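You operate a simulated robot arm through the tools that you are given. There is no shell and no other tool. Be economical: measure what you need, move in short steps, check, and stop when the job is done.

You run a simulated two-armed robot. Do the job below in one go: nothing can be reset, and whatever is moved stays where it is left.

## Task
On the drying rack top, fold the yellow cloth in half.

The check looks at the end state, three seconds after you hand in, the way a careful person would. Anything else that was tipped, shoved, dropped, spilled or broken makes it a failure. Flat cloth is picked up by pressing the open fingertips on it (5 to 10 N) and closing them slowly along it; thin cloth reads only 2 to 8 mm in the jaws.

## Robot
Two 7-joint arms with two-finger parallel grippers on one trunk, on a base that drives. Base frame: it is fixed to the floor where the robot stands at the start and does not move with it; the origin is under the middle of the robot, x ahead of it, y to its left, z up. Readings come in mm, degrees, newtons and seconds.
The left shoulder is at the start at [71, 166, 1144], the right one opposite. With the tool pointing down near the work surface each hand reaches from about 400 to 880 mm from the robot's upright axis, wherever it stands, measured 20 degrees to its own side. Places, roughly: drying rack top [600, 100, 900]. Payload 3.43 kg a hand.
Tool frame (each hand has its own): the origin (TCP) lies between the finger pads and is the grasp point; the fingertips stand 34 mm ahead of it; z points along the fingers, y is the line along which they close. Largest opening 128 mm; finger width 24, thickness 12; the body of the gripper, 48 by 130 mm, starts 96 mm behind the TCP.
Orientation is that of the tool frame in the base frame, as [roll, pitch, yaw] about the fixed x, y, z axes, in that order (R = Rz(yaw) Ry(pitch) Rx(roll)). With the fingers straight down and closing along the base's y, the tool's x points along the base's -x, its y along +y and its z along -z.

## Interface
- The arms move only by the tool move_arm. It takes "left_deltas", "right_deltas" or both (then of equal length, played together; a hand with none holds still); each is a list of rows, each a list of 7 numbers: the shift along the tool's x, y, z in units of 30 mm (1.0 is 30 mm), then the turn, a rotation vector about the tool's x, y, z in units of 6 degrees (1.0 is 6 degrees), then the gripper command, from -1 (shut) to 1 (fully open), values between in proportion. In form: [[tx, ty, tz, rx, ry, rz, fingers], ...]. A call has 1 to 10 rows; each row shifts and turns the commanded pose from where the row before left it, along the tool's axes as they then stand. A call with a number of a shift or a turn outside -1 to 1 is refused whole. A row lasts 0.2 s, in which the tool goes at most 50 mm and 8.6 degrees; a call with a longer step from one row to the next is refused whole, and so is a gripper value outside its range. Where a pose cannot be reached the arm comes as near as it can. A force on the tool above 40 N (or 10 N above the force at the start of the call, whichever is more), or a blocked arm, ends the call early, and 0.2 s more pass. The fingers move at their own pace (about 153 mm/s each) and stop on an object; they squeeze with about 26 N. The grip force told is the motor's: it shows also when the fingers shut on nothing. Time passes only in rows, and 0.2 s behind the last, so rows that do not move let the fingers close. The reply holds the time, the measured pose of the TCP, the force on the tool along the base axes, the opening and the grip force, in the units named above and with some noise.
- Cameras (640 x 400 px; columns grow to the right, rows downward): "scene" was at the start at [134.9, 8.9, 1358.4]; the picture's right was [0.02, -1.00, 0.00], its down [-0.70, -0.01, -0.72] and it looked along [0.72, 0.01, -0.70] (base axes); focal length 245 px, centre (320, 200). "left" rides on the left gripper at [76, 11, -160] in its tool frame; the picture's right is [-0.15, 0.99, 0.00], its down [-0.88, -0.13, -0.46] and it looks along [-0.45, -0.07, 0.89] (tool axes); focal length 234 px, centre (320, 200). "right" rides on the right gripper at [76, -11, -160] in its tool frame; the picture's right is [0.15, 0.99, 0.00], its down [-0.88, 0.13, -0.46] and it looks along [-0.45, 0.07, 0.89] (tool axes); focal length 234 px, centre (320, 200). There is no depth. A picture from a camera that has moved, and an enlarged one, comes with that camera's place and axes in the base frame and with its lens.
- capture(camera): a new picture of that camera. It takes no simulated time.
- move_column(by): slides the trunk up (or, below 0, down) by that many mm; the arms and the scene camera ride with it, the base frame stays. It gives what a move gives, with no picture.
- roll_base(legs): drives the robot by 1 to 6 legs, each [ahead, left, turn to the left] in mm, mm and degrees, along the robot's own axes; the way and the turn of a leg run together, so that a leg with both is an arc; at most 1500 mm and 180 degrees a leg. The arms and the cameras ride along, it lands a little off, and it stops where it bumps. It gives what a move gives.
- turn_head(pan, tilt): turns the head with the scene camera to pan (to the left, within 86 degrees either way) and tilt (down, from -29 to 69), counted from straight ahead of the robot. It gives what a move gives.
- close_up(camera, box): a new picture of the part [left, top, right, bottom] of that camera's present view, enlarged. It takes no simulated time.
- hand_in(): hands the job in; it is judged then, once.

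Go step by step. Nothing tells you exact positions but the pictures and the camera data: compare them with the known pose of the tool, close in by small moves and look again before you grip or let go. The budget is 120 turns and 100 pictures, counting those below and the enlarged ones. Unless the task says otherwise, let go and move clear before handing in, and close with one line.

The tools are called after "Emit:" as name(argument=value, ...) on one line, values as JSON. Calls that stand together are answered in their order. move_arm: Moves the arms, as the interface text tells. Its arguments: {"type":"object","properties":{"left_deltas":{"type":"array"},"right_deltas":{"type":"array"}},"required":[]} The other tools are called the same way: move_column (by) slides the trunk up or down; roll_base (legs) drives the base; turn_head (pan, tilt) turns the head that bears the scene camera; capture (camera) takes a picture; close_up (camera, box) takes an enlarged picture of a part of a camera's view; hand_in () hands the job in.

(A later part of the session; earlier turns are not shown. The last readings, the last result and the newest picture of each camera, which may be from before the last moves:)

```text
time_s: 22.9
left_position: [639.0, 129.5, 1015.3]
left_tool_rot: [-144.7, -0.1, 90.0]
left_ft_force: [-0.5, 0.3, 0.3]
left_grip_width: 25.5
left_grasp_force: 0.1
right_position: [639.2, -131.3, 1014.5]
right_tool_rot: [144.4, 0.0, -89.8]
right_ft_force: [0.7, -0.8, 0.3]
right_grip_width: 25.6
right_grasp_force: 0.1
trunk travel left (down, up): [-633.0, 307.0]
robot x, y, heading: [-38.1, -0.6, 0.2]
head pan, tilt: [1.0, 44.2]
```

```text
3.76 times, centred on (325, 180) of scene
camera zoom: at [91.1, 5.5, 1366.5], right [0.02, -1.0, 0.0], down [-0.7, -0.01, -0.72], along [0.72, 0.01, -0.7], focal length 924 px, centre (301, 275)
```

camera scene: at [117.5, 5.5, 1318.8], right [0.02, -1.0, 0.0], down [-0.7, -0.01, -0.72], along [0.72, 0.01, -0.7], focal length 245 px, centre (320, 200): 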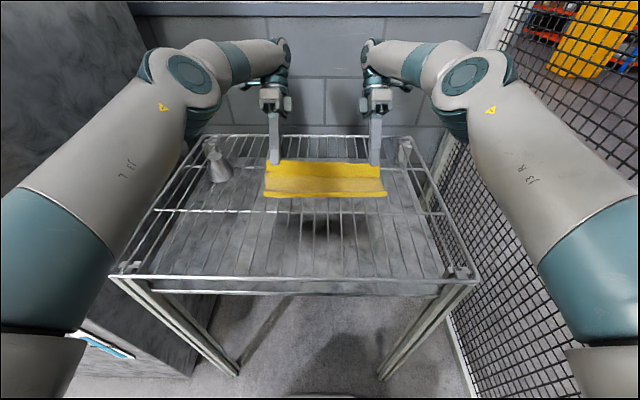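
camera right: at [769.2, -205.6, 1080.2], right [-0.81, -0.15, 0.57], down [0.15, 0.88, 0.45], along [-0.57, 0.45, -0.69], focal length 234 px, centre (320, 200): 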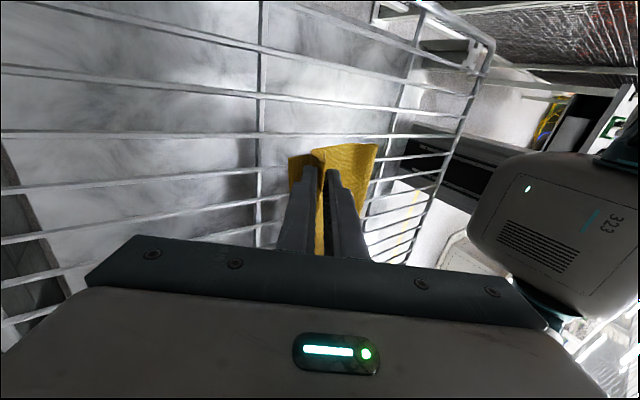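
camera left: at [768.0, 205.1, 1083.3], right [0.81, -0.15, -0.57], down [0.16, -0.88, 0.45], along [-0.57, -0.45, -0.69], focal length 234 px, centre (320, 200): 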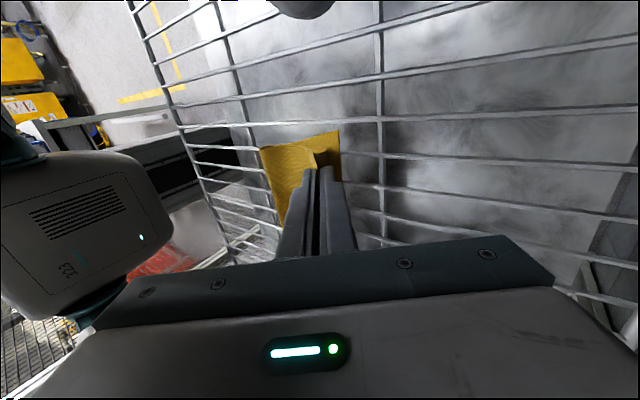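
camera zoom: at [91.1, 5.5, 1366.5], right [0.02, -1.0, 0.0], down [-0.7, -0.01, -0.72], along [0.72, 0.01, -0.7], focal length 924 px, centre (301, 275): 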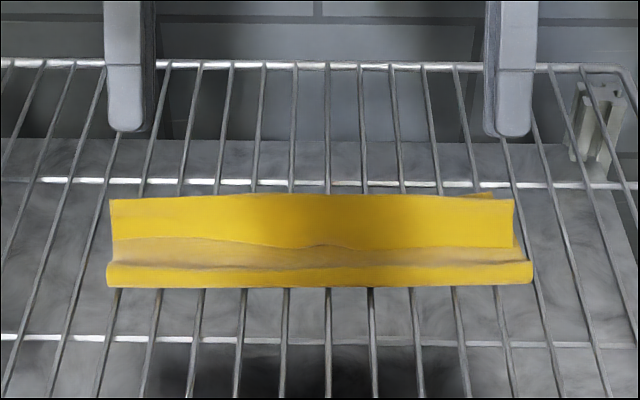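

The hem lies turned back: fold at x≈548, loop end at 642, free edge at about 605 with a raised lip. I'll regrip that edge cleanly with the fingers pointing forward under the lip, so first I retilt both hands with the jaws opened to 40 mm.

Emit:
move_arm(left_deltas=[[0, 0, -0.5, -1, 0, 0, -0.5], [0, 0, -0.5, -1, 0, 0, -0.5], [0, 0, 0, -1, 0, 0, -0.5], [0, 0, 0, -1, 0, 0, -0.5], [0, 0, 0, -1, 0, 0, -0.5], [0, 0, 0, -1, 0, 0, -0.5], [0, 0, 0, -1, 0, 0, -0.5]], right_deltas=[[0, 0, -0.5, 1, 0, 0, -0.5], [0, 0, -0.5, 1, 0, 0, -0.5], [0, 0, 0, 1, 0, 0, -0.5], [0, 0, 0, 1, 0, 0, -0.5], [0, 0, 0, 1, 0, 0, -0.5], [0, 0, 0, 1, 0, 0, -0.5], [0, 0, 0, 1, 0, 0, -0.5]])

Emit:
move_arm(left_deltas=[[0, -0.8, 0, -1, 0, 0, -0.5], [0, -0.8, 0, -1, 0, 0, -0.5], [0, -0.8, 0, -1, 0, 0, -0.5], [0, -0.8, 0, -1, 0, 0, -0.5], [0, -0.8, 0, -1, 0, 0, -0.5], [0, 0, 0, -1, 0, 0, -0.5], [0, 0, 0, -1, 0, 0, -0.5], [0, 0, 0, 0, 0, 0, -0.5]], right_deltas=[[0, 0.8, 0, 1, 0, 0, -0.5], [0, 0.8, 0, 1, 0, 0, -0.5], [0, 0.8, 0, 1, 0, 0, -0.5], [0, 0.8, 0, 1, 0, 0, -0.5], [0, 0.8, 0, 1, 0, 0, -0.5], [0, 0, 0, 1, 0, 0, -0.5], [0, 0, 0, 1, 0, 0, -0.5], [0, 0, 0, 0, 0, 0, -0.5]])

Emit:
capture(camera="left")

Emit:
capture(camera="right")

Emit:
capture(camera="scene")

```text
time_s: 24.5
left_position: [654.1, 129.9, 1042.9]
left_tool_rot: [173.3, -0.1, 90.0]
left_ft_force: [-0.2, -0.4, 0.1]
left_grip_width: 31.8
left_grasp_force: 0.1
right_position: [654.7, -130.8, 1040.4]
right_tool_rot: [-173.3, -0.1, -89.8]
right_ft_force: [-0.3, -0.6, 0.3]
right_grip_width: 32.1
right_grasp_force: 0.1
trunk travel left (down, up): [-633.0, 307.0]
robot x, y, heading: [-46.2, 3.6, -0.2]
head pan, tilt: [1.0, 44.2]
```

```text
time_s: 26.3
left_position: [542.8, 131.1, 1004.4]
left_tool_rot: [131.3, -0.1, 90.0]
left_ft_force: [0.8, 0.3, -0.1]
left_grip_width: 31.9
left_grasp_force: 0.1
right_position: [542.8, -129.6, 1002.5]
right_tool_rot: [-131.4, -0.1, -89.8]
right_ft_force: [-0.4, 0.3, -0.5]
right_grip_width: 32.1
right_grasp_force: 0.2
trunk travel left (down, up): [-633.0, 307.0]
robot x, y, heading: [-40.2, 1.4, 0.0]
head pan, tilt: [1.0, 44.2]
```

```text
65 pictures are left
camera left: at [430.0, 206.1, 1118.6], right [0.65, -0.15, 0.74], down [-0.43, -0.88, 0.2], along [0.62, -0.45, -0.64], focal length 234 px, centre (320, 200)
```

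left: 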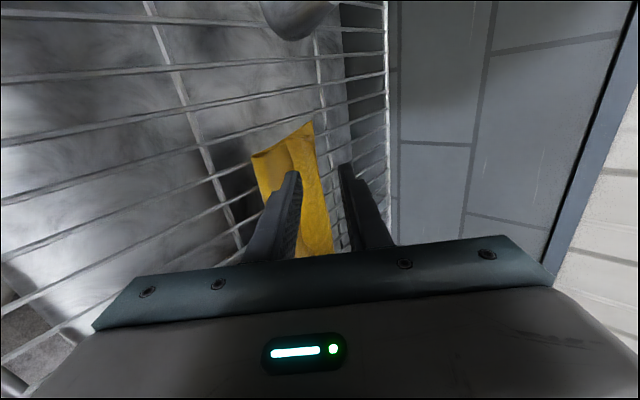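

```text
64 pictures are left
camera right: at [431.4, -206.4, 1115.6], right [-0.65, -0.15, -0.74], down [-0.43, 0.88, 0.2], along [0.62, 0.45, -0.64], focal length 234 px, centre (320, 200)
```

right: 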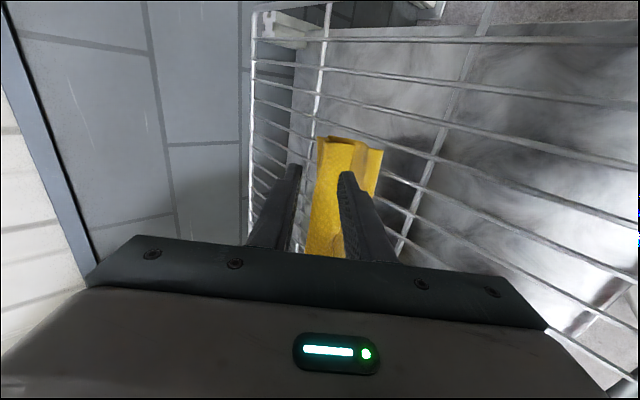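

```text
63 pictures are left
camera scene: at [90.6, 5.6, 1366.6], right [0.02, -1.0, 0.0], down [-0.7, -0.01, -0.72], along [0.72, 0.01, -0.7], focal length 245 px, centre (320, 200)
```

scene: 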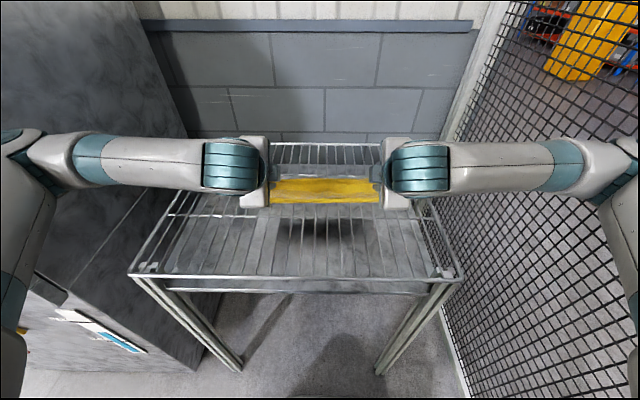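

The tilt works. I zoom in on the hem from this side.

Emit:
close_up(camera="left", box=[220, 100, 380, 200])

Emit:
close_up(camera="right", box=[270, 110, 430, 210])

Emit:
close_up(camera="scene", box=[240, 140, 400, 240])

```text
4.00 times, centred on (300, 150) of left
camera zoom: at [430.0, 206.1, 1118.6], right [0.65, -0.15, 0.74], down [-0.43, -0.88, 0.2], along [0.62, -0.45, -0.64], focal length 937 px, centre (400, 400)
```

zoom: 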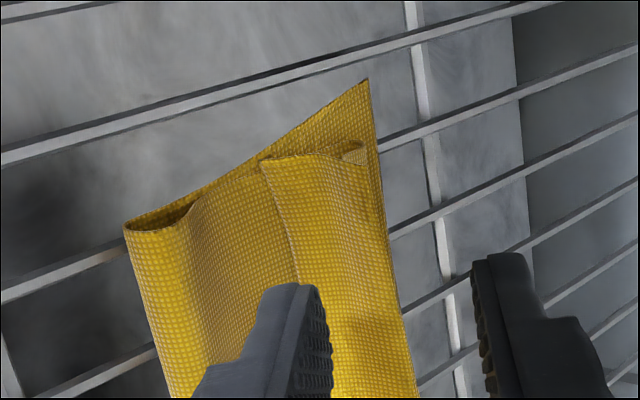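

```text
4.00 times, centred on (350, 160) of right
camera zoom: at [431.4, -206.4, 1115.6], right [-0.65, -0.15, -0.74], down [-0.43, 0.88, 0.2], along [0.62, 0.45, -0.64], focal length 937 px, centre (200, 360)
```

zoom: 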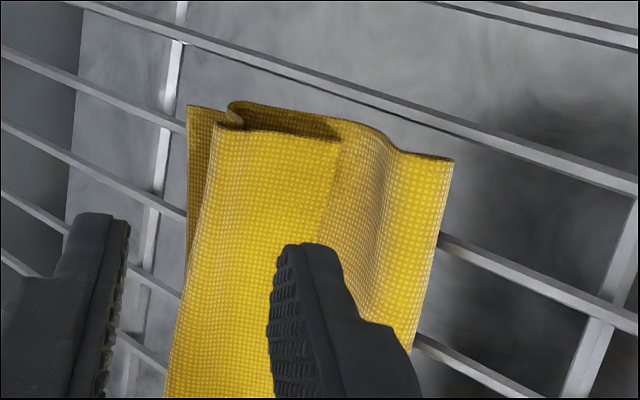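

```text
4.00 times, centred on (320, 190) of scene
camera zoom: at [90.6, 5.6, 1366.6], right [0.02, -1.0, 0.0], down [-0.7, -0.01, -0.72], along [0.72, 0.01, -0.7], focal length 982 px, centre (320, 240)
```

zoom: 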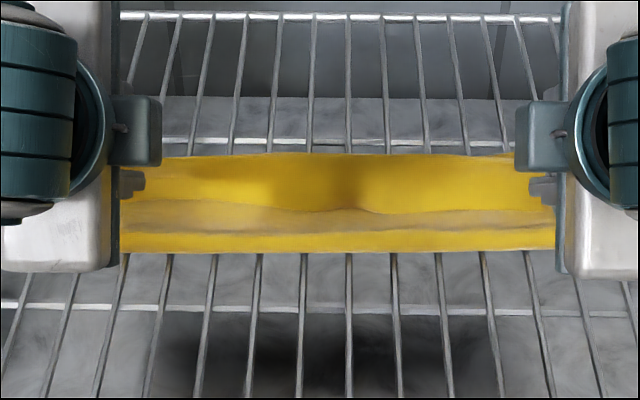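

The hem lies nearly flat, so slipping a finger under it would jam. Instead I'll unroll it by pressing lightly on the hem's top and dragging it forward, with four fingertips spread along y, so I turn the hands back to vertical and closing along y.

Emit:
move_arm(left_deltas=[[0, 0, -0.3, 1, 0, 0, -0.5], [0, 0, -0.3, 1, 0, 0, -0.5], [0, 0, -0.3, 1, 0, 0, -0.5], [0, 0, 0, 1, 0, 0, -0.5], [0, 0, 0, 1, 0, 0, -0.5], [0, 0, 0, 1, 0, 0, -0.5], [0, 0, 0, 1, 0, 0, -0.5], [0, 0, 0, 1, 0, 0, -0.5], [0, 0, 0, 0.12, 0, 0, 0.4]], right_deltas=[[0, 0, -0.3, -1, 0, 0, -0.5], [0, 0, -0.3, -1, 0, 0, -0.5], [0, 0, -0.3, -1, 0, 0, -0.5], [0, 0, 0, -1, 0, 0, -0.5], [0, 0, 0, -1, 0, 0, -0.5], [0, 0, 0, -1, 0, 0, -0.5], [0, 0, 0, -1, 0, 0, -0.5], [0, 0, 0, -1, 0, 0, -0.5], [0, 0, 0, -0.12, 0, 0, 0.4]])

Emit:
move_arm(left_deltas=[[0, 0, 0, 0, 0, -1, 0.4], [0, 0, 0, 0, 0, -1, 0.4], [0, 0, 0, 0, 0, -1, 0.4], [0, 0, 0, 0, 0, -1, 0.4], [0, 0, 0, 0, 0, -1, 0.4], [0, 0, 0, 0, 0, -1, 0.4], [0, 0, 0, 0, 0, -1, 0.4], [0, 0, 0, 0, 0, -1, 0.4]], right_deltas=[[0, 0, 0, 0, 0, 1, 0.4], [0, 0, 0, 0, 0, 1, 0.4], [0, 0, 0, 0, 0, 1, 0.4], [0, 0, 0, 0, 0, 1, 0.4], [0, 0, 0, 0, 0, 1, 0.4], [0, 0, 0, 0, 0, 1, 0.4], [0, 0, 0, 0, 0, 1, 0.4], [0, 0, 0, 0, 0, 1, 0.4]])

Emit:
move_arm(left_deltas=[[0, 0, 0, 0, 0, -1, 0.4], [0, 0, 0, 0, 0, -1, 0.4], [0, 0, 0, 0, 0, -1, 0.4], [0, 0, 0, 0, 0, -1, 0.4], [0, 0, 0, 0, 0, -1, 0.4], [0, 0, 0, 0, 0, -1, 0.4], [0, 0, 0, 0, 0, -1, 0.4], [0, 0, 0, 0, 0, 0, 0.4]], right_deltas=[[0, 0, 0, 0, 0, 1, 0.4], [0, 0, 0, 0, 0, 1, 0.4], [0, 0, 0, 0, 0, 1, 0.4], [0, 0, 0, 0, 0, 1, 0.4], [0, 0, 0, 0, 0, 1, 0.4], [0, 0, 0, 0, 0, 1, 0.4], [0, 0, 0, 0, 0, 1, 0.4], [0, 0, 0, 0, 0, 0, 0.4]])

Emit:
close_up(camera="left", box=[0, 0, 320, 200])

Emit:
capture(camera="scene")

```text
time_s: 28.3
left_position: [523.2, 130.0, 1023.1]
left_tool_rot: [-179.9, -0.1, 90.0]
left_ft_force: [-0.3, 0.8, -0.4]
left_grip_width: 89.2
left_grasp_force: 0.1
right_position: [523.1, -131.0, 1022.0]
right_tool_rot: [179.7, -0.1, -89.6]
right_ft_force: [0.5, 0.5, -0.8]
right_grip_width: 89.5
right_grasp_force: 0.0
trunk travel left (down, up): [-633.0, 307.0]
robot x, y, heading: [-40.2, 0.3, 0.1]
head pan, tilt: [1.0, 44.2]
```

```text
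time_s: 30.1
left_position: [524.1, 129.0, 1023.3]
left_tool_rot: [179.9, -0.2, 138.0]
left_ft_force: [-0.1, 0.1, 0.2]
left_grip_width: 89.6
left_grasp_force: 0.0
right_position: [524.4, -131.2, 1023.1]
right_tool_rot: [179.9, -0.3, -137.9]
right_ft_force: [0.5, 0.3, -0.1]
right_grip_width: 89.5
right_grasp_force: 0.0
trunk travel left (down, up): [-633.0, 307.0]
robot x, y, heading: [-44.0, -1.0, -0.1]
head pan, tilt: [1.0, 44.2]
```

```text
time_s: 31.9
left_position: [524.7, 130.6, 1023.7]
left_tool_rot: [180.0, -0.1, 179.9]
left_ft_force: [-0.6, -0.8, 0.4]
left_grip_width: 89.9
left_grasp_force: 0.0
right_position: [524.4, -131.3, 1022.3]
right_tool_rot: [-179.9, -0.1, -180.0]
right_ft_force: [-0.6, 0.5, 0.0]
right_grip_width: 89.8
right_grasp_force: 0.1
trunk travel left (down, up): [-633.0, 307.0]
robot x, y, heading: [-45.0, 0.3, -0.1]
head pan, tilt: [1.0, 44.2]
```

```text
2.00 times, centred on (160, 100) of left
camera zoom: at [449.0, 141.5, 1183.9], right [0.15, 0.99, 0.0], down [0.88, -0.13, 0.45], along [0.45, -0.06, -0.89], focal length 468 px, centre (640, 400)
```

zoom: 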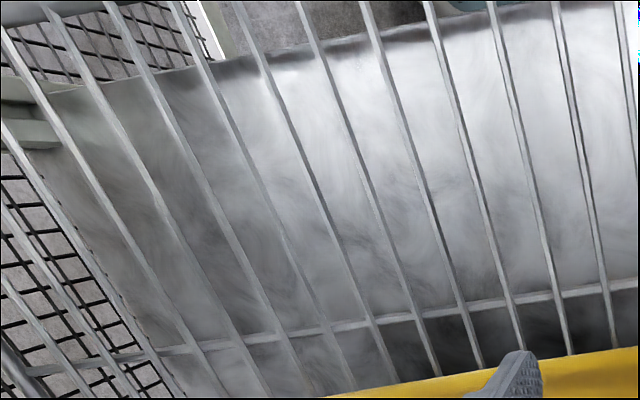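

```text
58 pictures are left
camera scene: at [90.7, 5.5, 1366.6], right [0.02, -1.0, 0.0], down [-0.7, -0.01, -0.72], along [0.72, 0.01, -0.7], focal length 245 px, centre (320, 200)
```

scene: 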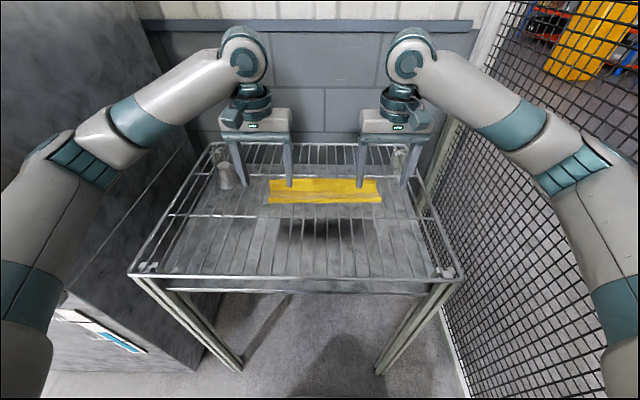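

I move over the hem (x≈597–644), centring the fingertips at x≈613, and come down close.

Emit:
move_arm(left_deltas=[[-0.59, -0.335, 0, 0, 0, 0, 0.4], [-0.59, -0.335, 0, 0, 0, 0, 0.4], [-0.59, -0.335, 0, 0, 0, 0, 0.4], [-0.59, -0.335, 0, 0, 0, 0, 0.4], [-0.59, -0.335, 0, 0, 0, 0, 0.4], [0, 0, 1, 0, 0, 0, 0.4], [0, 0, 1, 0, 0, 0, 0.4], [0, 0, 0, 0, 0, 0, 0.4]], right_deltas=[[-0.59, 0.335, 0, 0, 0, 0, 0.4], [-0.59, 0.335, 0, 0, 0, 0, 0.4], [-0.59, 0.335, 0, 0, 0, 0, 0.4], [-0.59, 0.335, 0, 0, 0, 0, 0.4], [-0.59, 0.335, 0, 0, 0, 0, 0.4], [0, 0, 1, 0, 0, 0, 0.4], [0, 0, 0.97, 0, 0, 0, 0.4], [0, 0, 0, 0, 0, 0, 0.4]])

Emit:
close_up(camera="scene", box=[240, 140, 400, 240])

Emit:
capture(camera="left")

```text
time_s: 33.7
left_position: [612.6, 79.0, 963.5]
left_tool_rot: [179.9, -0.1, 179.9]
left_ft_force: [0.9, 0.2, -0.4]
left_grip_width: 89.5
left_grasp_force: 0.0
right_position: [611.6, -80.7, 963.5]
right_tool_rot: [-179.9, -0.2, -179.7]
right_ft_force: [0.6, 0.8, 0.0]
right_grip_width: 89.6
right_grasp_force: 0.2
trunk travel left (down, up): [-633.0, 307.0]
robot x, y, heading: [-41.8, 1.5, -0.0]
head pan, tilt: [1.0, 44.2]
```

```text
4.00 times, centred on (320, 190) of scene
camera zoom: at [90.0, 5.5, 1366.7], right [0.02, -1.0, 0.0], down [-0.7, -0.01, -0.72], along [0.72, 0.01, -0.7], focal length 982 px, centre (320, 240)
```

zoom: 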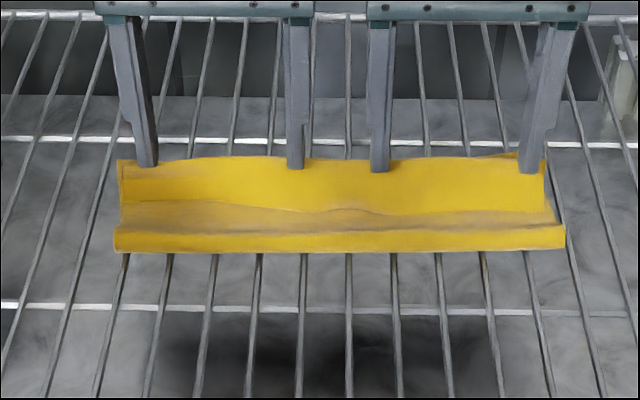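

```text
56 pictures are left
camera left: at [538.5, 90.1, 1124.0], right [0.15, 0.99, 0.0], down [0.88, -0.13, 0.45], along [0.45, -0.07, -0.89], focal length 234 px, centre (320, 200)
```

left: 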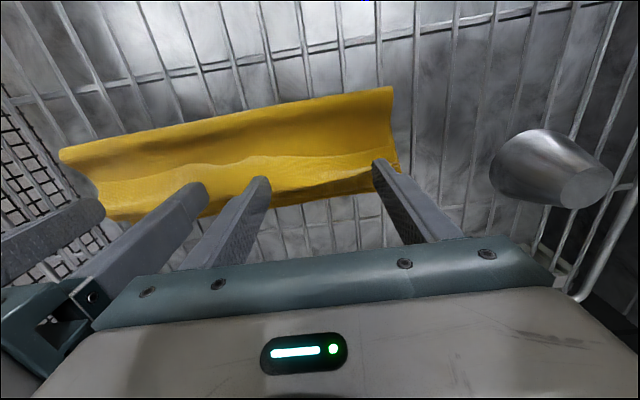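

Emit:
close_up(camera="left", box=[60, 80, 412, 300])

Emit:
move_arm(left_deltas=[[0, 0, 0.2, 0, 0, 0, 0.4], [0, 0, 0.2, 0, 0, 0, 0.4], [0, 0, 0, 0, 0, 0, 0.4]], right_deltas=[[0, 0, 0.2, 0, 0, 0, 0.4], [0, 0, 0.2, 0, 0, 0, 0.4], [0, 0, 0, 0, 0, 0, 0.4]])

Emit:
close_up(camera="left", box=[60, 80, 412, 300])

```text
1.82 times, centred on (236, 190) of left
camera zoom: at [538.5, 90.1, 1124.0], right [0.15, 0.99, 0.0], down [0.88, -0.13, 0.45], along [0.45, -0.07, -0.89], focal length 426 px, centre (473, 218)
```

zoom: 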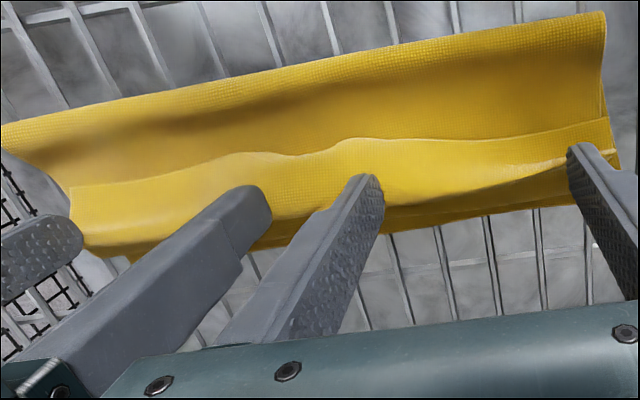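

```text
time_s: 34.5
left_position: [612.8, 78.2, 951.0]
left_tool_rot: [179.8, -0.1, 180.0]
left_ft_force: [0.3, -0.4, -1.3]
left_grip_width: 89.0
left_grasp_force: 0.0
right_position: [613.3, -80.4, 951.0]
right_tool_rot: [-180.0, -0.2, -179.9]
right_ft_force: [0.1, -0.5, -0.3]
right_grip_width: 89.3
right_grasp_force: 0.0
trunk travel left (down, up): [-633.0, 307.0]
robot x, y, heading: [-42.8, -3.3, 0.0]
head pan, tilt: [1.0, 44.2]
```

```text
1.82 times, centred on (236, 190) of left
camera zoom: at [538.0, 90.2, 1111.9], right [0.15, 0.99, 0.0], down [0.88, -0.13, 0.45], along [0.45, -0.07, -0.89], focal length 426 px, centre (473, 218)
```

zoom: 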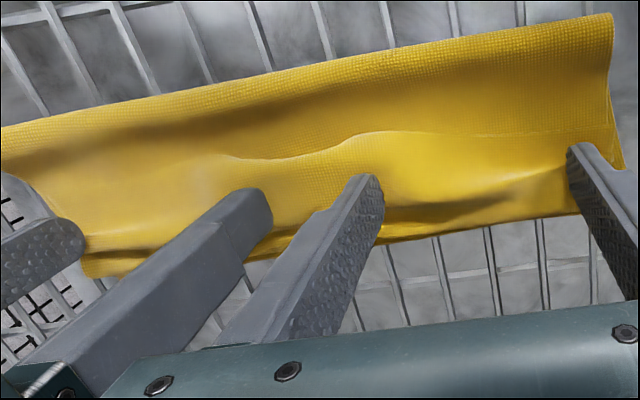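

The tips sit over the hem with its edge just behind them. I lower to light contact.

Emit:
move_arm(left_deltas=[[0, 0, 0.13, 0, 0, 0, 0.4], [0, 0, 0.1, 0, 0, 0, 0.4], [0, 0, 0, 0, 0, 0, 0.4]], right_deltas=[[0, 0, 0.13, 0, 0, 0, 0.4], [0, 0, 0.1, 0, 0, 0, 0.4], [0, 0, 0, 0, 0, 0, 0.4]])

Emit:
move_arm(left_deltas=[[0, 0, 0.1, 0, 0, 0, 0.4], [0, 0, 0, 0, 0, 0, 0.4]], right_deltas=[[0, 0, 0.1, 0, 0, 0, 0.4], [0, 0, 0, 0, 0, 0, 0.4]])

Emit:
close_up(camera="left", box=[60, 80, 412, 300])

```text
time_s: 35.3
left_position: [612.2, 79.7, 944.3]
left_tool_rot: [179.9, -0.2, -180.0]
left_ft_force: [0.4, -0.6, -0.3]
left_grip_width: 89.5
left_grasp_force: 0.2
right_position: [612.0, -79.8, 943.6]
right_tool_rot: [-179.8, -0.2, -179.8]
right_ft_force: [-0.4, -0.3, 0.5]
right_grip_width: 89.7
right_grasp_force: 0.0
trunk travel left (down, up): [-633.0, 307.0]
robot x, y, heading: [-40.8, -0.2, -0.0]
head pan, tilt: [1.0, 44.2]
```

```text
time_s: 35.9
left_position: [612.2, 79.8, 941.9]
left_tool_rot: [179.9, 0.0, 180.0]
left_ft_force: [0.0, 0.0, -0.9]
left_grip_width: 89.7
left_grasp_force: 0.1
right_position: [611.7, -80.4, 940.8]
right_tool_rot: [-179.9, -0.2, -179.8]
right_ft_force: [0.3, 0.8, 0.0]
right_grip_width: 89.5
right_grasp_force: 0.1
trunk travel left (down, up): [-633.0, 307.0]
robot x, y, heading: [-41.6, 2.6, -0.0]
head pan, tilt: [1.0, 44.2]
```

```text
1.82 times, centred on (236, 190) of left
camera zoom: at [537.5, 90.6, 1102.0], right [0.15, 0.99, 0.0], down [0.88, -0.13, 0.45], along [0.45, -0.07, -0.89], focal length 426 px, centre (473, 218)
```

zoom: 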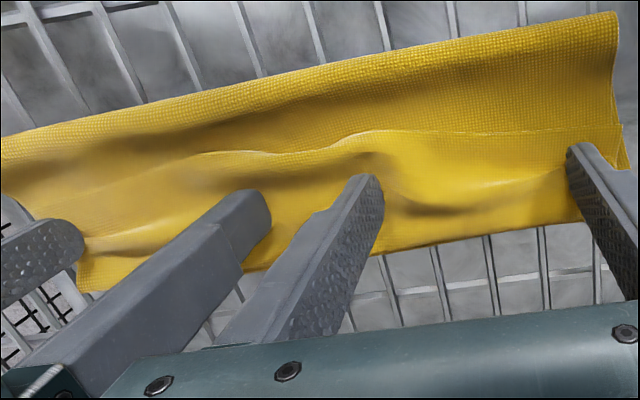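

Emit:
move_arm(left_deltas=[[0, 0, 0.08, 0, 0, 0, 0.4], [0, 0, 0, 0, 0, 0, 0.4]], right_deltas=[[0, 0, 0.06, 0, 0, 0, 0.4], [0, 0, 0, 0, 0, 0, 0.4]])

Emit:
move_arm(left_deltas=[[0, 0, 0.06, 0, 0, 0, 0.4], [0, 0, 0, 0, 0, 0, 0.4]], right_deltas=[[0, 0, 0.06, 0, 0, 0, 0.4], [0, 0, 0, 0, 0, 0, 0.4]])

```text
time_s: 36.5
left_position: [612.2, 78.6, 939.7]
left_tool_rot: [179.9, -0.1, -180.0]
left_ft_force: [0.4, 0.6, 0.6]
left_grip_width: 89.5
left_grasp_force: 0.1
right_position: [611.6, -82.0, 939.7]
right_tool_rot: [-179.8, -0.2, -179.8]
right_ft_force: [-0.6, 0.5, -0.5]
right_grip_width: 89.5
right_grasp_force: 0.0
trunk travel left (down, up): [-633.0, 307.0]
robot x, y, heading: [-46.1, 2.9, 0.0]
head pan, tilt: [1.0, 44.2]
```

```text
time_s: 37.1
left_position: [612.0, 78.8, 937.2]
left_tool_rot: [179.9, -0.1, 180.0]
left_ft_force: [0.1, -0.2, 0.9]
left_grip_width: 89.5
left_grasp_force: 0.1
right_position: [612.0, -81.1, 937.6]
right_tool_rot: [-180.0, -0.2, -179.7]
right_ft_force: [0.2, -0.4, -0.1]
right_grip_width: 89.9
right_grasp_force: 0.0
trunk travel left (down, up): [-633.0, 307.0]
robot x, y, heading: [-45.3, -1.2, 0.0]
head pan, tilt: [1.0, 44.2]
```

Emit:
move_arm(left_deltas=[[0, 0, 0.05, 0, 0, 0, 0.4], [0, 0, 0, 0, 0, 0, 0.4]], right_deltas=[[0, 0, 0.05, 0, 0, 0, 0.4], [0, 0, 0, 0, 0, 0, 0.4]])

Emit:
close_up(camera="left", box=[60, 80, 412, 300])

```text
time_s: 37.7
left_position: [612.0, 80.2, 936.2]
left_tool_rot: [179.9, 0.0, 180.0]
left_ft_force: [0.7, -0.1, 3.9]
left_grip_width: 89.7
left_grasp_force: 0.4
right_position: [612.1, -81.1, 936.6]
right_tool_rot: [-179.9, -0.2, -179.8]
right_ft_force: [0.9, -0.4, 2.6]
right_grip_width: 90.0
right_grasp_force: 0.5
trunk travel left (down, up): [-633.0, 307.0]
robot x, y, heading: [-43.9, 0.3, -0.1]
head pan, tilt: [1.0, 44.2]
```

```text
1.82 times, centred on (236, 190) of left
camera zoom: at [536.7, 90.1, 1096.8], right [0.15, 0.99, 0.0], down [0.88, -0.13, 0.46], along [0.45, -0.07, -0.89], focal length 426 px, centre (473, 218)
```

zoom: 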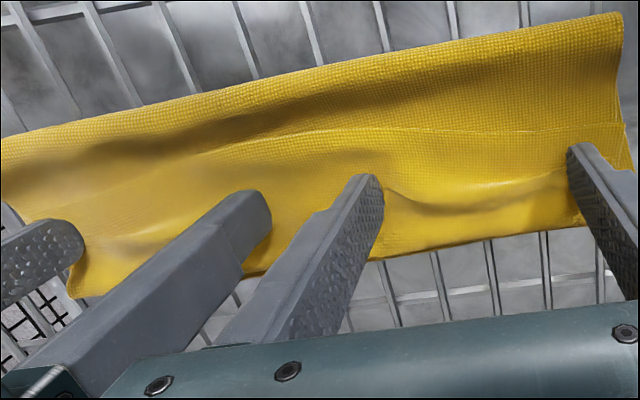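

Light contact at about 3 N on each side. I drag forward slowly.

Emit:
move_arm(left_deltas=[[-0.17, 0, 0.01, 0, 0, 0, 0.4], [-0.17, 0, 0, 0, 0, 0, 0.4], [-0.17, 0, 0, 0, 0, 0, 0.4], [-0.17, 0, 0, 0, 0, 0, 0.4], [-0.17, 0, 0, 0, 0, 0, 0.4]], right_deltas=[[-0.17, 0, 0.02, 0, 0, 0, 0.4], [-0.17, 0, 0, 0, 0, 0, 0.4], [-0.17, 0, 0, 0, 0, 0, 0.4], [-0.17, 0, 0, 0, 0, 0, 0.4], [-0.17, 0, 0, 0, 0, 0, 0.4]])

Emit:
close_up(camera="left", box=[60, 80, 412, 300])

Emit:
close_up(camera="scene", box=[240, 140, 400, 240])

```text
time_s: 38.9
left_position: [638.0, 79.4, 935.5]
left_tool_rot: [179.9, 0.0, 179.9]
left_ft_force: [-1.1, -1.1, 7.1]
left_grip_width: 89.8
left_grasp_force: 0.0
right_position: [636.1, -80.2, 936.9]
right_tool_rot: [-179.9, -0.2, -179.9]
right_ft_force: [-0.2, 0.6, 3.8]
right_grip_width: 89.7
right_grasp_force: 0.1
trunk travel left (down, up): [-633.0, 307.0]
robot x, y, heading: [-41.4, 0.6, -0.0]
head pan, tilt: [1.0, 44.2]
```

```text
1.82 times, centred on (236, 190) of left
camera zoom: at [561.9, 90.5, 1096.6], right [0.15, 0.99, 0.0], down [0.88, -0.13, 0.46], along [0.45, -0.07, -0.89], focal length 426 px, centre (473, 218)
```

zoom: 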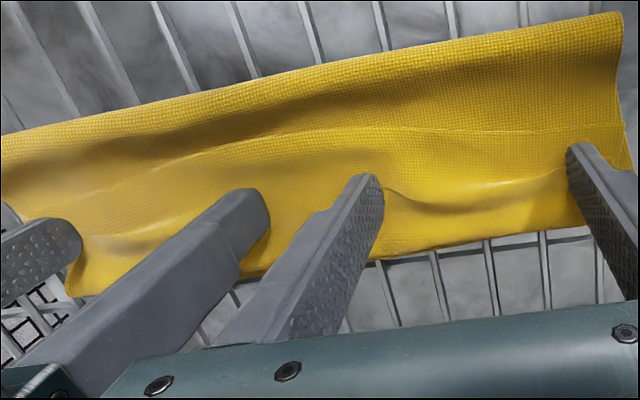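

```text
4.00 times, centred on (320, 190) of scene
camera zoom: at [89.2, 5.5, 1366.8], right [0.02, -1.0, 0.0], down [-0.7, -0.01, -0.72], along [0.72, 0.01, -0.7], focal length 982 px, centre (320, 240)
```

zoom: 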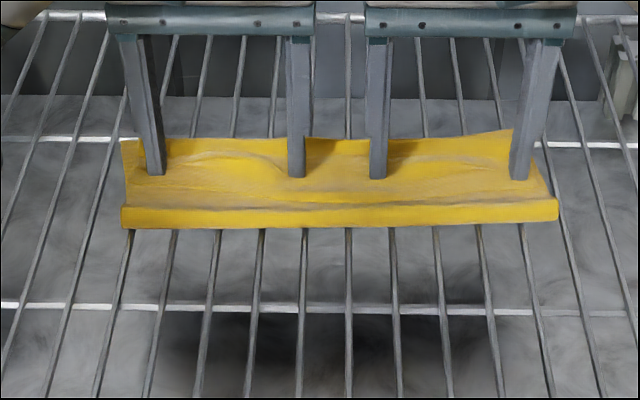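

All layers slid together on the wires (everything moved +25 mm), so friction won't unroll it. Next idea: put the fingertips just behind the hem's free edge (x≈622), barely above the lower layer, and push and lift the edge over. I go up and back first.

Emit:
move_arm(left_deltas=[[0, 0, -1, 0, 0, 0, 0.4], [0.6, 0, 0, 0, 0, 0, 0.4], [0.6, 0, 0, 0, 0, 0, 0.4], [0, 0, 0, 0, 0, 0, 0.4]], right_deltas=[[0, 0, -1, 0, 0, 0, 0.4], [0.6, 0, 0, 0, 0, 0, 0.4], [0.6, 0, 0, 0, 0, 0, 0.4], [0, 0, 0, 0, 0, 0, 0.4]])

Emit:
close_up(camera="left", box=[60, 80, 412, 300])

Emit:
close_up(camera="scene", box=[240, 120, 400, 220])

```text
time_s: 39.9
left_position: [602.6, 79.9, 964.6]
left_tool_rot: [179.9, -0.2, 179.9]
left_ft_force: [0.9, -0.2, -0.2]
left_grip_width: 89.7
left_grasp_force: 0.0
right_position: [601.1, -79.9, 965.4]
right_tool_rot: [-179.9, -0.2, -179.8]
right_ft_force: [0.5, -0.2, -0.2]
right_grip_width: 89.3
right_grasp_force: 0.1
trunk travel left (down, up): [-633.0, 307.0]
robot x, y, heading: [-44.2, -3.0, 0.1]
head pan, tilt: [1.0, 44.2]
```

```text
1.82 times, centred on (236, 190) of left
camera zoom: at [526.4, 90.8, 1125.1], right [0.15, 0.99, 0.0], down [0.88, -0.13, 0.45], along [0.45, -0.07, -0.89], focal length 426 px, centre (473, 218)
```

zoom: 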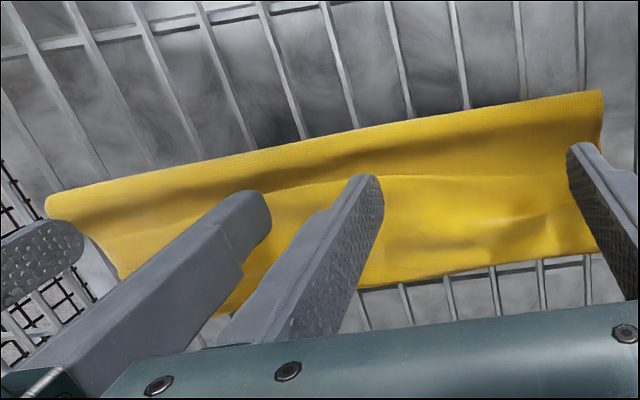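

```text
4.00 times, centred on (320, 170) of scene
camera zoom: at [91.0, 5.4, 1366.5], right [0.02, -1.0, 0.0], down [-0.7, -0.01, -0.72], along [0.72, 0.01, -0.7], focal length 982 px, centre (320, 320)
```

zoom: 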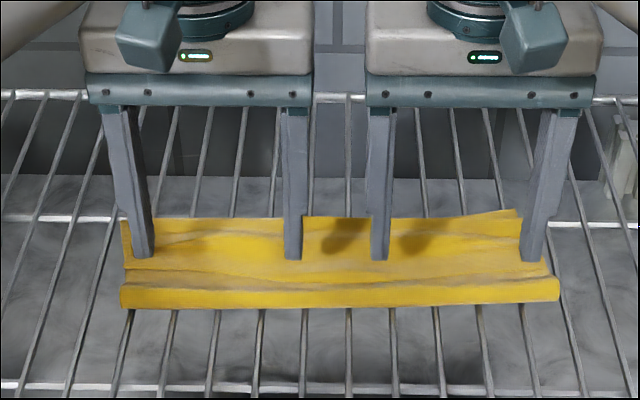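

Emit:
close_up(camera="right", box=[228, 80, 580, 300])

Emit:
close_up(camera="scene", box=[265, 165, 385, 205])

```text
1.82 times, centred on (404, 190) of right
camera zoom: at [527.0, -91.2, 1123.8], right [-0.15, 0.99, 0.0], down [0.88, 0.13, 0.45], along [0.45, 0.07, -0.89], focal length 426 px, centre (167, 218)
```

zoom: 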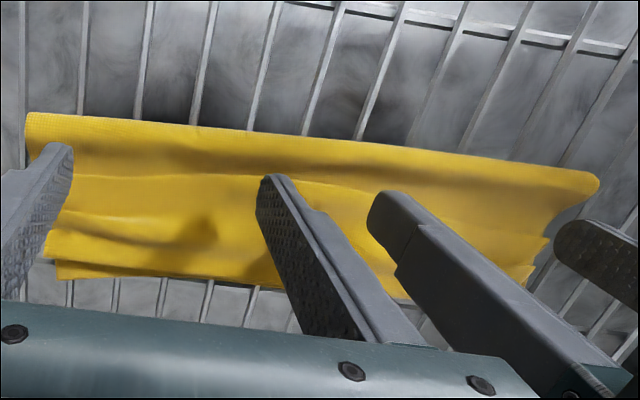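

```text
5.33 times, centred on (325, 185) of scene
camera zoom: at [91.0, 5.4, 1366.5], right [0.02, -1.0, 0.0], down [-0.7, -0.01, -0.72], along [0.72, 0.01, -0.7], focal length 1309 px, centre (293, 280)
```

zoom: 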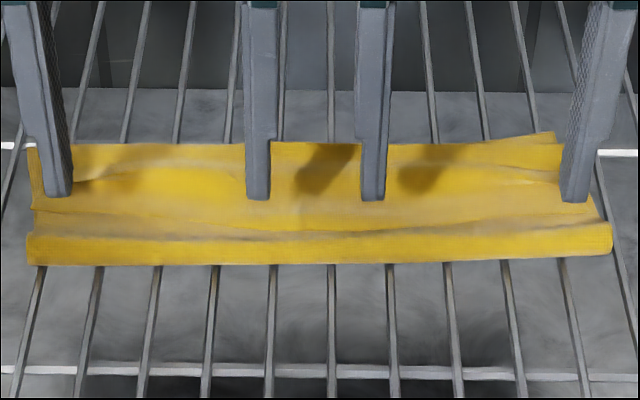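

The hem edge is at x≈612, the bend at 650, the fold at 573 and the bottom far edge at 682. I place the tips just behind the edge, slightly above the layer, and then push and lift.

Emit:
move_arm(left_deltas=[[0.25, 0, 0, 0, 0, 0, 0.4], [0, 0, 0.5, 0, 0, 0, 0.4], [0, 0, 0.28, 0, 0, 0, 0.4], [0, 0, 0, 0, 0, 0, 0.4]], right_deltas=[[0.2, 0, 0, 0, 0, 0, 0.4], [0, 0, 0.5, 0, 0, 0, 0.4], [0, 0, 0.28, 0, 0, 0, 0.4], [0, 0, 0, 0, 0, 0, 0.4]])

Emit:
close_up(camera="left", box=[60, 80, 412, 300])

Emit:
close_up(camera="right", box=[228, 80, 580, 300])

```text
time_s: 40.9
left_position: [594.9, 80.9, 941.3]
left_tool_rot: [180.0, -0.1, 180.0]
left_ft_force: [0.5, -0.9, -0.5]
left_grip_width: 89.7
left_grasp_force: 0.1
right_position: [594.8, -80.4, 940.6]
right_tool_rot: [-179.9, -0.1, -179.8]
right_ft_force: [-0.7, -0.1, 0.3]
right_grip_width: 89.4
right_grasp_force: 0.0
trunk travel left (down, up): [-633.0, 307.0]
robot x, y, heading: [-44.0, 3.0, 0.3]
head pan, tilt: [1.0, 44.2]
```

```text
1.82 times, centred on (236, 190) of left
camera zoom: at [519.5, 91.4, 1102.0], right [0.15, 0.99, 0.0], down [0.88, -0.13, 0.45], along [0.45, -0.07, -0.89], focal length 426 px, centre (473, 218)
```

zoom: 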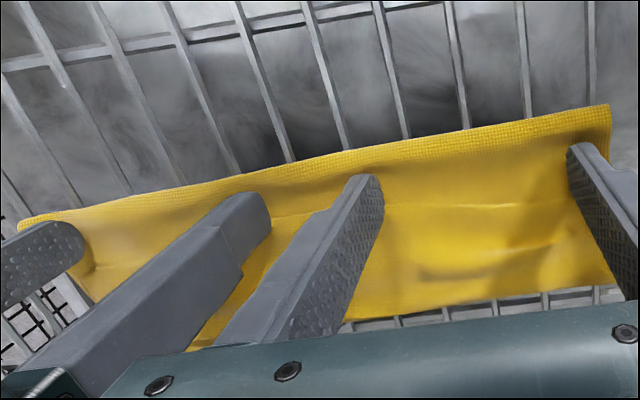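

```text
1.82 times, centred on (404, 190) of right
camera zoom: at [521.2, -91.8, 1099.7], right [-0.15, 0.99, 0.0], down [0.88, 0.13, 0.45], along [0.45, 0.07, -0.89], focal length 426 px, centre (167, 218)
```

zoom: 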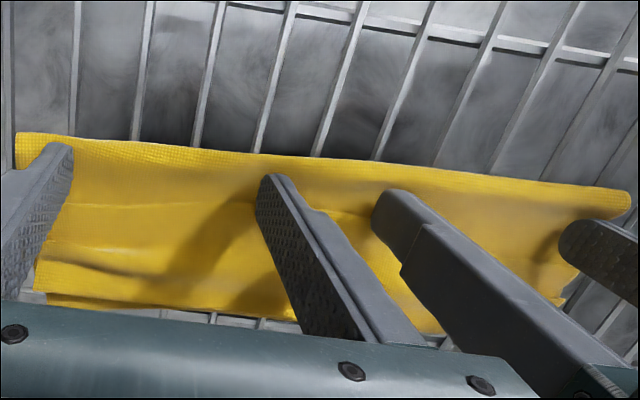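

Emit:
move_arm(left_deltas=[[0.27, 0, 0, 0, 0, 0, 0.4], [0, 0, 0.1, 0, 0, 0, 0.4], [0, 0, 0, 0, 0, 0, 0.4]], right_deltas=[[0.27, 0, 0, 0, 0, 0, 0.4], [0, 0, 0.08, 0, 0, 0, 0.4], [0, 0, 0, 0, 0, 0, 0.4]])

Emit:
move_arm(left_deltas=[[-0.2, 0, 0, 0, 0, 0, 0.4], [-0.2, 0, 0, 0, 0, 0, 0.4], [-0.2, 0, 0, 0, 0, 0, 0.4], [-0.2, 0, 0, 0, 0, 0, 0.4], [0, 0, 0, 0, 0, 0, 0.4]], right_deltas=[[-0.2, 0, 0, 0, 0, 0, 0.4], [-0.2, 0, 0, 0, 0, 0, 0.4], [-0.2, 0, 0, 0, 0, 0, 0.4], [-0.2, 0, 0, 0, 0, 0, 0.4], [0, 0, 0, 0, 0, 0, 0.4]])

Emit:
close_up(camera="left", box=[60, 80, 412, 300])

Emit:
close_up(camera="scene", box=[265, 150, 385, 210])

```text
time_s: 41.7
left_position: [585.3, 78.9, 937.7]
left_tool_rot: [179.8, -0.1, -180.0]
left_ft_force: [0.2, -0.1, 0.0]
left_grip_width: 89.8
left_grasp_force: 0.1
right_position: [587.1, -81.0, 938.9]
right_tool_rot: [-179.8, -0.1, -179.8]
right_ft_force: [-0.8, 0.1, 0.7]
right_grip_width: 89.4
right_grasp_force: 0.1
trunk travel left (down, up): [-633.0, 307.0]
robot x, y, heading: [-47.3, -0.6, -0.1]
head pan, tilt: [1.0, 44.2]
```

```text
time_s: 42.9
left_position: [611.2, 79.4, 938.9]
left_tool_rot: [180.0, -0.2, 179.9]
left_ft_force: [-0.4, -0.6, -0.7]
left_grip_width: 89.7
left_grasp_force: 0.2
right_position: [612.3, -81.8, 939.9]
right_tool_rot: [-179.8, -0.2, -179.8]
right_ft_force: [0.9, 0.2, -0.1]
right_grip_width: 90.0
right_grasp_force: 0.0
trunk travel left (down, up): [-633.0, 307.0]
robot x, y, heading: [-42.1, 1.3, 0.1]
head pan, tilt: [1.0, 44.2]
```

```text
1.82 times, centred on (236, 190) of left
camera zoom: at [535.9, 90.4, 1099.5], right [0.15, 0.99, 0.0], down [0.88, -0.13, 0.45], along [0.45, -0.07, -0.89], focal length 426 px, centre (473, 218)
```

zoom: 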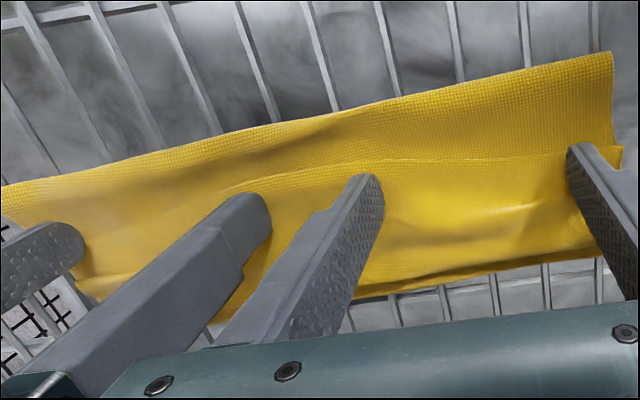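

```text
5.33 times, centred on (325, 180) of scene
camera zoom: at [90.5, 5.6, 1366.6], right [0.02, -1.0, 0.0], down [-0.7, -0.01, -0.72], along [0.72, 0.01, -0.7], focal length 1309 px, centre (293, 307)
```

zoom: 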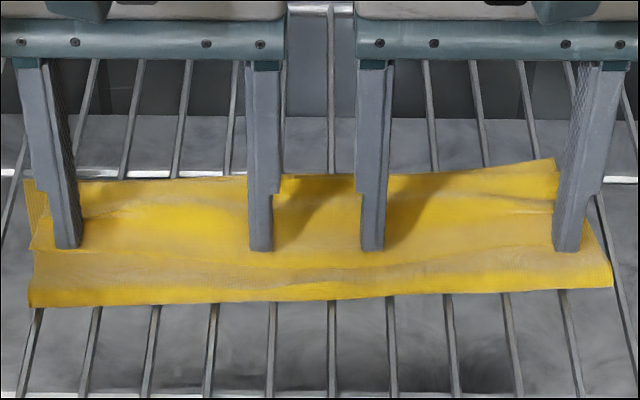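

Pushing on the edge doesn't catch because the hem lies too flat. A better trick is closing along x: one finger on the layer below behind the edge, the other on the hem in front, then open the jaws so they shear the hem forward against the held layer. I turn the wrists for this.

Emit:
move_arm(left_deltas=[[0, 0, -1, 0, 0, 0, 0.4], [0, 0, -1, 0, 0, 0, 0.4], [0, 0, 0, 0, 0, 1, 0], [0, 0, 0, 0, 0, 1, -0.4], [0, 0, 0, 0, 0, 1, -0.75], [0, 0, 0, 0, 0, 1, -0.75], [0, 0, 0, 0, 0, 1, -0.75], [0, 0, 0, 0, 0, 1, -0.75], [0, 0, 0, 0, 0, 1, -0.75], [0, 0, 0, 0, 0, 1, -0.75]], right_deltas=[[0, 0, -1, 0, 0, 0, 0.4], [0, 0, -1, 0, 0, 0, 0.4], [0, 0, 0, 0, 0, -1, 0], [0, 0, 0, 0, 0, -1, -0.4], [0, 0, 0, 0, 0, -1, -0.75], [0, 0, 0, 0, 0, -1, -0.75], [0, 0, 0, 0, 0, -1, -0.75], [0, 0, 0, 0, 0, -1, -0.75], [0, 0, 0, 0, 0, -1, -0.75], [0, 0, 0, 0, 0, -1, -0.75]])

Emit:
move_arm(left_deltas=[[0, 0, 0, 0, 0, 1, -0.75], [0, 0, 0, 0, 0, 1, -0.75], [0, 0, 0, 0, 0, 1, -0.75], [0, 0, 0, 0, 0, 1, -0.75], [0, 0, 0, 0, 0, 1, -0.75], [0, 0, 0, 0, 0, 1, -0.75], [0, 0, 0, 0, 0, 1, -0.75], [0.9, 0, 0, 0, 0, 0, -0.75], [0, 0, 0, 0, 0, 0, -0.75]], right_deltas=[[0, 0, 0, 0, 0, -1, -0.75], [0, 0, 0, 0, 0, -1, -0.75], [0, 0, 0, 0, 0, -1, -0.75], [0, 0, 0, 0, 0, -1, -0.75], [0, 0, 0, 0, 0, -1, -0.75], [0, 0, 0, 0, 0, -1, -0.75], [0, 0, 0, 0, 0, -1, -0.75], [0.9, 0, 0, 0, 0, 0, -0.75], [0, 0, 0, 0, 0, 0, -0.75]])

Emit:
capture(camera="left")

Emit:
capture(camera="right")

Emit:
close_up(camera="scene", box=[240, 130, 400, 230])

```text
time_s: 45.1
left_position: [610.4, 78.9, 999.2]
left_tool_rot: [180.0, -0.1, 131.9]
left_ft_force: [0.1, 0.7, -0.6]
left_grip_width: 16.0
left_grasp_force: 0.0
right_position: [612.1, -80.5, 999.0]
right_tool_rot: [179.9, -0.1, -131.6]
right_ft_force: [0.0, 0.6, -0.8]
right_grip_width: 15.7
right_grasp_force: 0.0
trunk travel left (down, up): [-633.0, 307.0]
robot x, y, heading: [-44.3, 2.1, 0.1]
head pan, tilt: [1.0, 44.2]
```

```text
time_s: 47.1
left_position: [611.3, 106.2, 997.7]
left_tool_rot: [-179.8, -0.1, 89.8]
left_ft_force: [0.3, -0.1, 0.5]
left_grip_width: 16.1
left_grasp_force: 0.1
right_position: [614.3, -108.0, 997.0]
right_tool_rot: [179.8, -0.2, -89.7]
right_ft_force: [-0.2, 0.2, -0.8]
right_grip_width: 16.0
right_grasp_force: 0.0
trunk travel left (down, up): [-633.0, 307.0]
robot x, y, heading: [-42.2, -2.7, 0.2]
head pan, tilt: [1.0, 44.2]
```

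```text
41 pictures are left
camera left: at [623.2, 181.8, 1158.3], right [0.99, -0.15, 0.0], down [-0.13, -0.88, 0.45], along [-0.07, -0.45, -0.89], focal length 234 px, centre (320, 200)
```

left: 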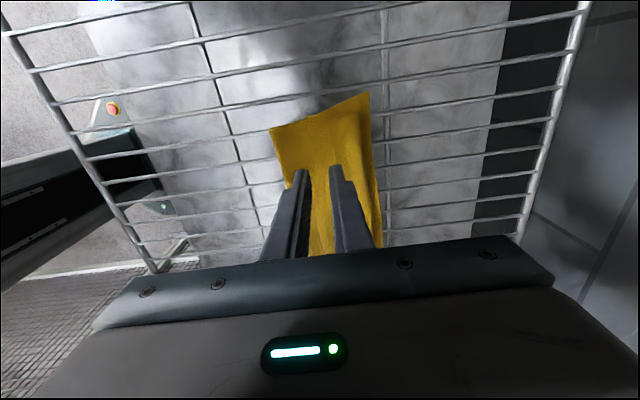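

```text
40 pictures are left
camera right: at [626.2, -183.2, 1156.2], right [-0.99, -0.15, 0.0], down [-0.13, 0.88, 0.45], along [-0.07, 0.45, -0.89], focal length 234 px, centre (320, 200)
```

right: 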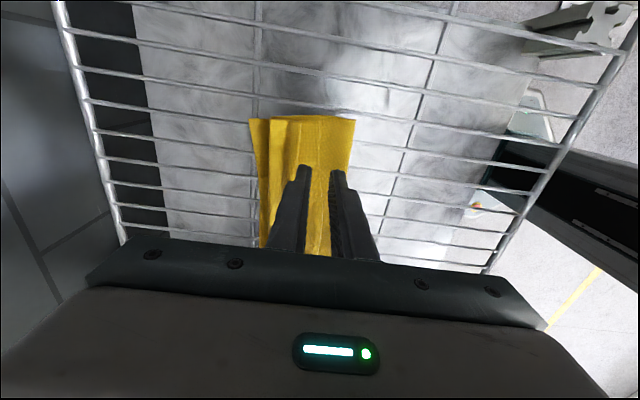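

```text
4.00 times, centred on (320, 180) of scene
camera zoom: at [91.0, 5.5, 1366.5], right [0.02, -1.0, 0.0], down [-0.7, -0.01, -0.72], along [0.72, 0.01, -0.7], focal length 982 px, centre (320, 280)
```

zoom: 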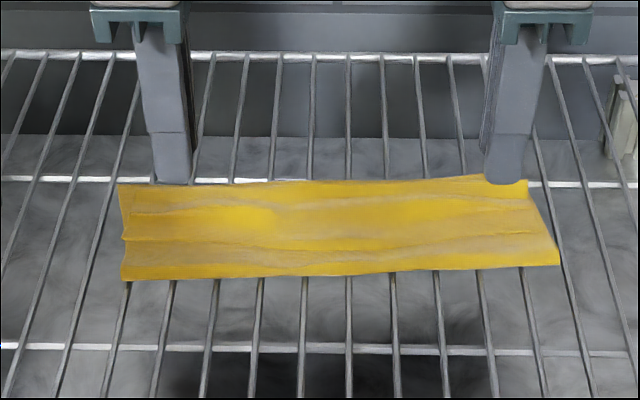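

Emit:
close_up(camera="left", box=[250, 80, 410, 180])

Emit:
close_up(camera="right", box=[230, 100, 390, 200])

Emit:
close_up(camera="scene", box=[265, 165, 385, 205])

```text
4.00 times, centred on (330, 130) of left
camera zoom: at [623.2, 181.8, 1158.3], right [0.99, -0.15, 0.0], down [-0.13, -0.88, 0.45], along [-0.07, -0.45, -0.89], focal length 937 px, centre (280, 480)
```

zoom: 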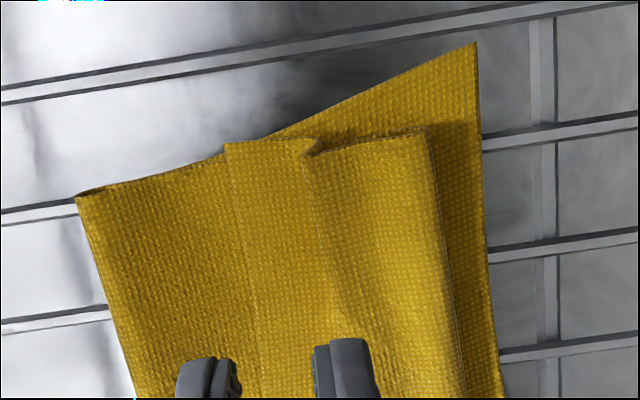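

```text
4.00 times, centred on (310, 150) of right
camera zoom: at [626.2, -183.2, 1156.2], right [-0.99, -0.15, 0.0], down [-0.13, 0.88, 0.45], along [-0.07, 0.45, -0.89], focal length 937 px, centre (360, 400)
```

zoom: 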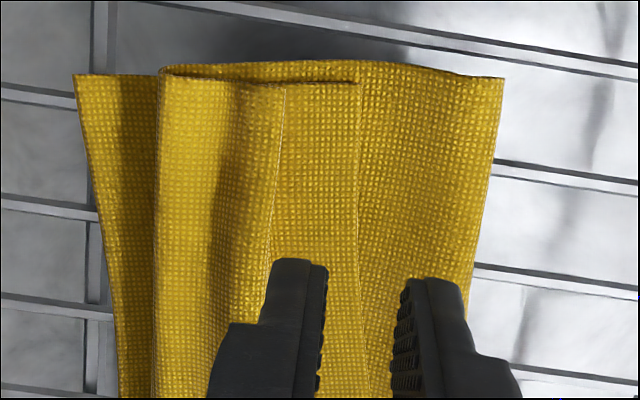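

```text
5.33 times, centred on (325, 185) of scene
camera zoom: at [91.0, 5.5, 1366.5], right [0.02, -1.0, 0.0], down [-0.7, -0.01, -0.72], along [0.72, 0.01, -0.7], focal length 1309 px, centre (293, 280)
```

zoom: 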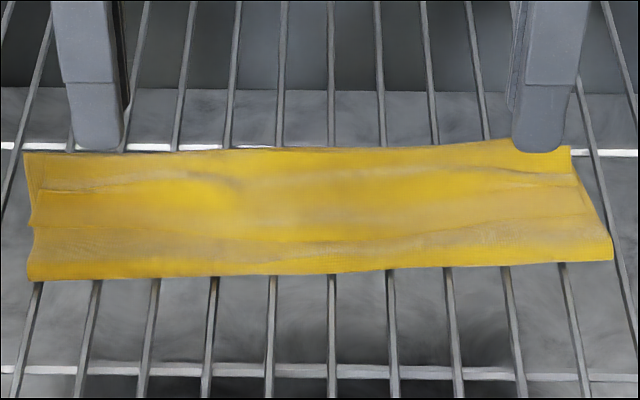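

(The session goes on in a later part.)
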